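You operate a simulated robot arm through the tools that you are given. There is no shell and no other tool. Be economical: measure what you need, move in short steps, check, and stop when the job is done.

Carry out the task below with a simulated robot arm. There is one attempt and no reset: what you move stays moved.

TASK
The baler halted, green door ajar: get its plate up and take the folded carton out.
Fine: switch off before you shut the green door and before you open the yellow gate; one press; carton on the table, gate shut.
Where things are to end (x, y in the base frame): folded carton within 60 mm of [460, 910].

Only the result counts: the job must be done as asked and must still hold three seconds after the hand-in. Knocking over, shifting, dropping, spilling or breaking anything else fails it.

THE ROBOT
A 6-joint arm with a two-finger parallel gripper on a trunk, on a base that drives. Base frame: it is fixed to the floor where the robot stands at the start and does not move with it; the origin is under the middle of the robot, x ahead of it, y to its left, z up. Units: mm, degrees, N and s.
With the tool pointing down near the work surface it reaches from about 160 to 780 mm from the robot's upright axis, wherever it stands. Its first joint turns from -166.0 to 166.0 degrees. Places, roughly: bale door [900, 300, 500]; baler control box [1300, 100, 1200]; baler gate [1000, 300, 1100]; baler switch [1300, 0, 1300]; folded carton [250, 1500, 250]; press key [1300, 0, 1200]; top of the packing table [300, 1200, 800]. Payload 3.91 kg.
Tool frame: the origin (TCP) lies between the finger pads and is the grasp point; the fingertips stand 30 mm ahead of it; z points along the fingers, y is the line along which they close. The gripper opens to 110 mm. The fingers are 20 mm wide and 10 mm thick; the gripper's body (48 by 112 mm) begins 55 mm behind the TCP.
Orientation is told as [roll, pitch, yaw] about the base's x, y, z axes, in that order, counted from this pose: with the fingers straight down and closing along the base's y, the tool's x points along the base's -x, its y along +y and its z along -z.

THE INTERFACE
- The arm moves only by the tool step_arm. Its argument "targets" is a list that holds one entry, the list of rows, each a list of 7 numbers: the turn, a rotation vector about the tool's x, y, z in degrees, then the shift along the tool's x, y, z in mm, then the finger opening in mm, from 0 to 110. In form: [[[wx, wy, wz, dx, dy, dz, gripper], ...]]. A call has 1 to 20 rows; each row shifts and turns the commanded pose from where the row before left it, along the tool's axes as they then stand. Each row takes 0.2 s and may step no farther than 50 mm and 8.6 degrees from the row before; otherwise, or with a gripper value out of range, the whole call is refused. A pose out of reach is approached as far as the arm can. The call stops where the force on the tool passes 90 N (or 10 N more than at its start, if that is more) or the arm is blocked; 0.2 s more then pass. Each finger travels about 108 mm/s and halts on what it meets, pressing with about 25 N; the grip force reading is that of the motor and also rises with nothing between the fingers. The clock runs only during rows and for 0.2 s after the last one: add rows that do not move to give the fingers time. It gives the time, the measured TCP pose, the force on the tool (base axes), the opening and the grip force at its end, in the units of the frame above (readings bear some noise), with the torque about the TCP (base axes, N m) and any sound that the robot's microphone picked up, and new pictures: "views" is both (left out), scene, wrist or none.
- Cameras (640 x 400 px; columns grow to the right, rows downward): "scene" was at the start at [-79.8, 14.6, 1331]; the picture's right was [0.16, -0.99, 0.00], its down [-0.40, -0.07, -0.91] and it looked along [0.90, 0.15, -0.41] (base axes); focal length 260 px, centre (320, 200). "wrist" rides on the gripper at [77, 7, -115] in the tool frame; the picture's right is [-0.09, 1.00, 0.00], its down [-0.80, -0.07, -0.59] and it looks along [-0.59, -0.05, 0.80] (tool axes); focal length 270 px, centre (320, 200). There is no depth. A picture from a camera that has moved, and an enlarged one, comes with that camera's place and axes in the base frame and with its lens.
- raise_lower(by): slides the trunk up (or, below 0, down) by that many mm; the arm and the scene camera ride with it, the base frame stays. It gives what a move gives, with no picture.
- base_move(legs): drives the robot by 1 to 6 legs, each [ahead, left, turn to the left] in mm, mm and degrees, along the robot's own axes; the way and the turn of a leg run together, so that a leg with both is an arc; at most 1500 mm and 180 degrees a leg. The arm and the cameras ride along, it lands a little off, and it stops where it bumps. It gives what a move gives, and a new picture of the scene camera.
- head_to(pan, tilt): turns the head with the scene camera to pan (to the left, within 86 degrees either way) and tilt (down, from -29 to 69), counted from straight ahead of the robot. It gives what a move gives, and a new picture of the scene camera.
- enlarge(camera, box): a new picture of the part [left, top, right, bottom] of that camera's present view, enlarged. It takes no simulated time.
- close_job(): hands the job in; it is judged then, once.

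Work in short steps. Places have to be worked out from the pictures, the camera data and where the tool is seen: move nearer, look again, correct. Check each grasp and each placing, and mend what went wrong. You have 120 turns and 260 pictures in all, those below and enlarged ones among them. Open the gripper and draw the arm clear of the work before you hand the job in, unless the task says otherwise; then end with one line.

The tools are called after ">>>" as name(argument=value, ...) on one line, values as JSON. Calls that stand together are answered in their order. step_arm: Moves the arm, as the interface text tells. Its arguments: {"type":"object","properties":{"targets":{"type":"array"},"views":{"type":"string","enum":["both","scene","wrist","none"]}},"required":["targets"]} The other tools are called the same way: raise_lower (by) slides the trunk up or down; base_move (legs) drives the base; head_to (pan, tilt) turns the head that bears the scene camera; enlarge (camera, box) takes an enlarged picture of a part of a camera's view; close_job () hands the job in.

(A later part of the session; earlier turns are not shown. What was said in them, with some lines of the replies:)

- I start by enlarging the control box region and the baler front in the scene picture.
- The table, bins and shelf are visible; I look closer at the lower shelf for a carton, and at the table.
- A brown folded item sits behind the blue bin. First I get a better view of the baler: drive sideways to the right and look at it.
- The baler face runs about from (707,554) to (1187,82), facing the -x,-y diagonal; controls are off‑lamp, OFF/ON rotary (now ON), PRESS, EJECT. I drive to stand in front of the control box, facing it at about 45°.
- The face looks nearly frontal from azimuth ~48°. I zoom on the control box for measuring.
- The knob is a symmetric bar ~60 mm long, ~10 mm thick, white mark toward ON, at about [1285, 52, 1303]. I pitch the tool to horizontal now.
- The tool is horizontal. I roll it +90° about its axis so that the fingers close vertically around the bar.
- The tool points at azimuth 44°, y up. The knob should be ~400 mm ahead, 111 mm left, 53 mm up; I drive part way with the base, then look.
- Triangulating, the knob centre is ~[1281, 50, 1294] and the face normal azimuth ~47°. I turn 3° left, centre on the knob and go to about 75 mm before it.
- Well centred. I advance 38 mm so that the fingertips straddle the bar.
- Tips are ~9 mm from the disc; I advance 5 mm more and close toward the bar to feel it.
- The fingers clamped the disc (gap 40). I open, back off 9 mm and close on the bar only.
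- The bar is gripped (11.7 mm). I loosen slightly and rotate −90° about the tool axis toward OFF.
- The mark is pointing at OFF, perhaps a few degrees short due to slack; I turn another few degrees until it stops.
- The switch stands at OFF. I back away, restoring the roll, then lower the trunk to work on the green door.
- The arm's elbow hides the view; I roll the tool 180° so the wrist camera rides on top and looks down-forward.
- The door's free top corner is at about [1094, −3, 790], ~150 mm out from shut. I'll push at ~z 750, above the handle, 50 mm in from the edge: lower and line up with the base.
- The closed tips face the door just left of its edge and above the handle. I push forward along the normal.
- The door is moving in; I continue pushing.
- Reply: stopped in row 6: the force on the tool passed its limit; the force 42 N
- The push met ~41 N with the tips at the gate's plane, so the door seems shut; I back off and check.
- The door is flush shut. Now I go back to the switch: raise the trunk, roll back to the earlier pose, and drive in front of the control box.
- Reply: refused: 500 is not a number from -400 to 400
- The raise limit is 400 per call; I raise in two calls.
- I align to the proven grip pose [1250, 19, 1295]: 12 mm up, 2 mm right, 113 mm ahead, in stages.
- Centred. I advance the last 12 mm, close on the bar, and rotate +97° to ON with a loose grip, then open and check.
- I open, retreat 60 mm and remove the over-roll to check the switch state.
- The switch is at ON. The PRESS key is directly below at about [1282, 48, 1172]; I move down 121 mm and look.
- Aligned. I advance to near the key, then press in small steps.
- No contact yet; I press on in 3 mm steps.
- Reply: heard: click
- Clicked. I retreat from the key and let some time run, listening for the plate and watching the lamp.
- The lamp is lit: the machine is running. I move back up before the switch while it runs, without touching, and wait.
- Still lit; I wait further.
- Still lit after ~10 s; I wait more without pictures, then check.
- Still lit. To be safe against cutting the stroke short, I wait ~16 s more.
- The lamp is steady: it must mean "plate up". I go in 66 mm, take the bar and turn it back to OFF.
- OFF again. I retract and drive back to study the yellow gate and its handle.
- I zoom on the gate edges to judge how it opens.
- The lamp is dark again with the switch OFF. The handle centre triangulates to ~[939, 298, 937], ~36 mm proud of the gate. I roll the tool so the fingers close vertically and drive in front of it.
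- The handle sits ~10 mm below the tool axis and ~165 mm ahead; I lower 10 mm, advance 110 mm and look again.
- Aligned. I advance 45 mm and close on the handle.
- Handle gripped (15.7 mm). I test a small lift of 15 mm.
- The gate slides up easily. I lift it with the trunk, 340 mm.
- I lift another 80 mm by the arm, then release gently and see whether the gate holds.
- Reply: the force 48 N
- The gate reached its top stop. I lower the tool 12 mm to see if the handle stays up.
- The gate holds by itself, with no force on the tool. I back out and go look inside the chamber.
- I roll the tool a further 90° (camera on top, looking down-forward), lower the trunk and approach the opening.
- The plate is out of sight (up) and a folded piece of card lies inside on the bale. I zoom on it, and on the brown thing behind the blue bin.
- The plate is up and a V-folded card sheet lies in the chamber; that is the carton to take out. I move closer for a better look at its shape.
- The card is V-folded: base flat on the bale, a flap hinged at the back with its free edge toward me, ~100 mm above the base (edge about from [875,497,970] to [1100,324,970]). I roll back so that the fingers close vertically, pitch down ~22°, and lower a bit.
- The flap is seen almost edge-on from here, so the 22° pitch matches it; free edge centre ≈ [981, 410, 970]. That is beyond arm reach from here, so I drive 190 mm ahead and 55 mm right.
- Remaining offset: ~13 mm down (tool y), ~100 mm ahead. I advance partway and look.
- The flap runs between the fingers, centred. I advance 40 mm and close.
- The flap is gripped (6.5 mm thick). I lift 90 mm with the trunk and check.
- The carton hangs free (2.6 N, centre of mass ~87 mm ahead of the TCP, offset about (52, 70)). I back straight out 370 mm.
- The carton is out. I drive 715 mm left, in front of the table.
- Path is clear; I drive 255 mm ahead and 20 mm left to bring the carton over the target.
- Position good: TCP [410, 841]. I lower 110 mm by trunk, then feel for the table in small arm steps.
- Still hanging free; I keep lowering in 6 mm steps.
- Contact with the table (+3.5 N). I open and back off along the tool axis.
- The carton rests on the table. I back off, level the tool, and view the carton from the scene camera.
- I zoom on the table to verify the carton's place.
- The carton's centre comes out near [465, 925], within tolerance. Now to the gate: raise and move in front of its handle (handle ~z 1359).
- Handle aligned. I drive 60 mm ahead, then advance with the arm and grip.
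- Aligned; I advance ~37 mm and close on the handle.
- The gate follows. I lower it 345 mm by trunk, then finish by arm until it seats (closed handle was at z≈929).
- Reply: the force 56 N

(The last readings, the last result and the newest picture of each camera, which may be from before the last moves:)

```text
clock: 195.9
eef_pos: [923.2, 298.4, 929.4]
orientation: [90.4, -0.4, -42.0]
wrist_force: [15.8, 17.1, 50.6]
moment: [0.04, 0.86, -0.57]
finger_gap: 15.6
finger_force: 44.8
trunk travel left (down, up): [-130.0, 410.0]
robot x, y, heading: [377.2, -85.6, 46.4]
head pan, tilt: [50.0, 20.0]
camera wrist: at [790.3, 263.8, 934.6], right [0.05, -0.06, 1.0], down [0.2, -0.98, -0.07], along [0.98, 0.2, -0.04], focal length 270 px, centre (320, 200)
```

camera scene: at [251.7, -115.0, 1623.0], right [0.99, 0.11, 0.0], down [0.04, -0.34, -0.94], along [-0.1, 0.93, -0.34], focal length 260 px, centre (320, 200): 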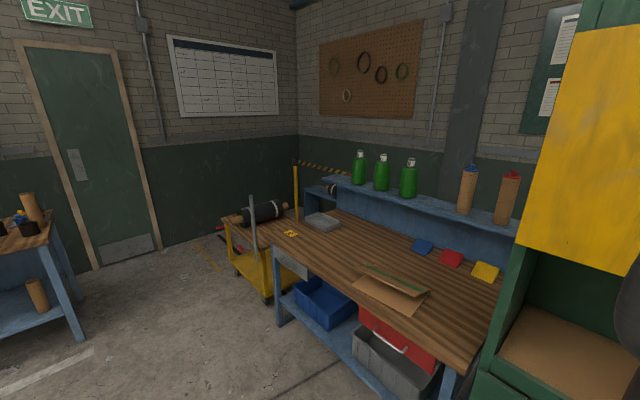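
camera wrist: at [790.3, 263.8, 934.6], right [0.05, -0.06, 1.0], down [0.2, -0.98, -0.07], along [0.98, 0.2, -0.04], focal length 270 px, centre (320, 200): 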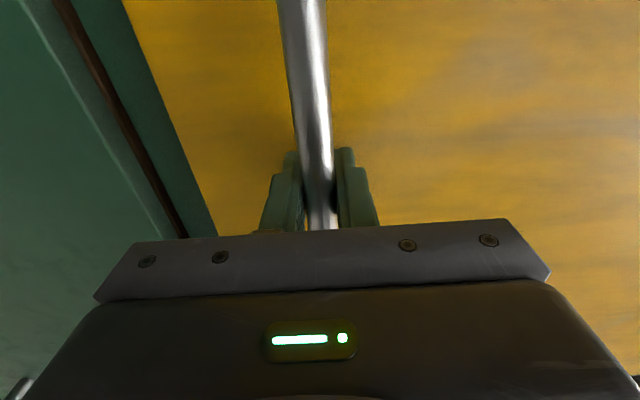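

The gate is seated (50 N at z 929). I relax the push, open the fingers and back out.

>>> step_arm(targets=[[[0, 0, 0, 0, 7, 0, 4], [0, 0, 0, 0, 0, 0, 25], [0, 0, 0, 0, 0, 0, 50], [0, 0, 0, 0, 0, 0, 60], [0, 0, 0, 0, 0, -30, 60], [0, 0, 0, 0, 0, -50, 60], [0, 0, 0, 0, 0, -50, 60]]], views="wrist")

>>> base_move(legs=[[-350, -350, 0]])

>>> head_to(pan=28, tilt=20)

```text
clock: 197.5
eef_pos: [833.4, 202.4, 928.8]
orientation: [89.5, -0.4, -42.0]
wrist_force: [0.3, 0.1, -0.6]
moment: [0.02, -0.03, -0.01]
finger_gap: 60.0
finger_force: 0.0
trunk travel left (down, up): [-130.0, 410.0]
robot x, y, heading: [380.3, -86.8, 46.2]
head pan, tilt: [50.0, 20.0]
camera wrist: at [700.8, 167.9, 935.3], right [0.07, -0.05, 1.0], down [0.2, -0.98, -0.06], along [0.98, 0.2, -0.06], focal length 270 px, centre (320, 200)
```

wrist: 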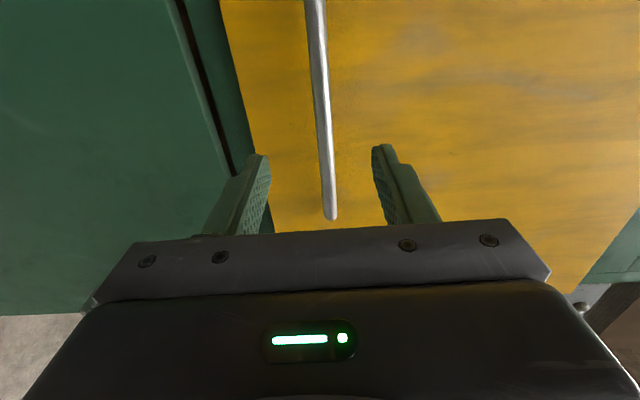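

```text
clock: 200.4
eef_pos: [844.4, -300.0, 929.5]
orientation: [89.5, -0.5, -42.5]
wrist_force: [-0.3, -0.8, -0.7]
moment: [0.02, -0.02, 0.02]
finger_gap: 60.2
finger_force: 0.1
trunk travel left (down, up): [-130.0, 410.0]
robot x, y, heading: [387.6, -584.7, 45.9]
head pan, tilt: [50.0, 20.0]
camera scene: at [257.9, -614.4, 1217.9], right [1.0, 0.1, 0.0], down [0.03, -0.34, -0.94], along [-0.09, 0.94, -0.34], focal length 260 px, centre (320, 200)
```

scene: 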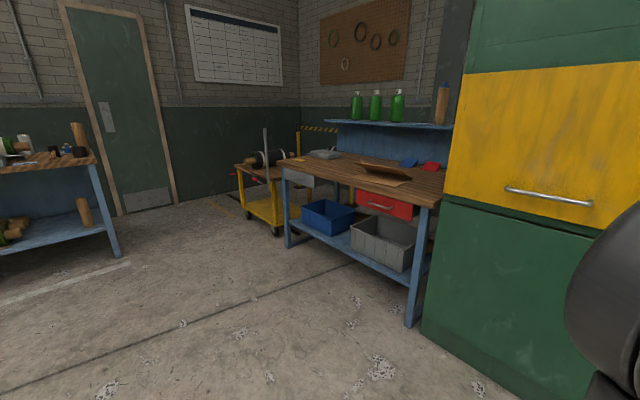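

```text
clock: 201.3
eef_pos: [844.3, -302.3, 929.3]
orientation: [89.5, -0.4, -42.5]
wrist_force: [-0.5, 0.5, 0.4]
moment: [-0.01, 0.02, 0.02]
finger_gap: 59.8
finger_force: 0.1
trunk travel left (down, up): [-130.0, 410.0]
robot x, y, heading: [389.1, -584.4, 45.8]
head pan, tilt: [28.0, 20.0]
camera scene: at [293.2, -617.8, 1217.9], right [0.96, -0.28, 0.0], down [-0.1, -0.33, -0.94], along [0.26, 0.9, -0.34], focal length 260 px, centre (320, 200)
```

scene: 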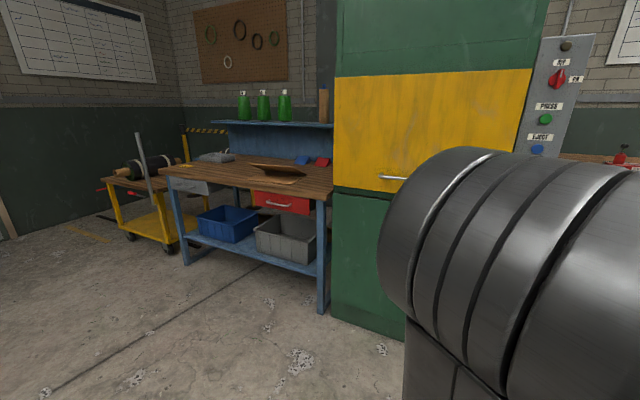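

Gate and door shut, switch OFF, carton on the table. One last zoom to double-check the carton position.

>>> enlarge(camera="scene", box=[220, 140, 340, 220])

```text
5.00 times, centred on (280, 180) of scene
camera zoom: at [293.2, -617.8, 1217.9], right [0.96, -0.28, 0.0], down [-0.1, -0.33, -0.94], along [0.26, 0.9, -0.34], focal length 1298 px, centre (520, 300)
```

zoom: 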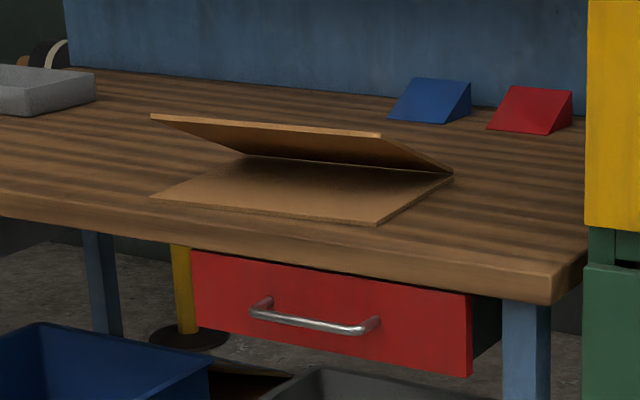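

The carton's base centre triangulates to about [469, 933], ~25 mm from the target, and the arm is clear. I hand the job in.

>>> close_job()

```text
The job is handed in.
```

I handed the job in with everything done. The folded carton stands on the packing table, measured from the pictures at about [469, 933], roughly 25 mm from the target. The plate is up, the green door and yellow gate are shut, and the switch is off. I pressed PRESS once, and the switch was off before I shut the door and before I opened the gate.
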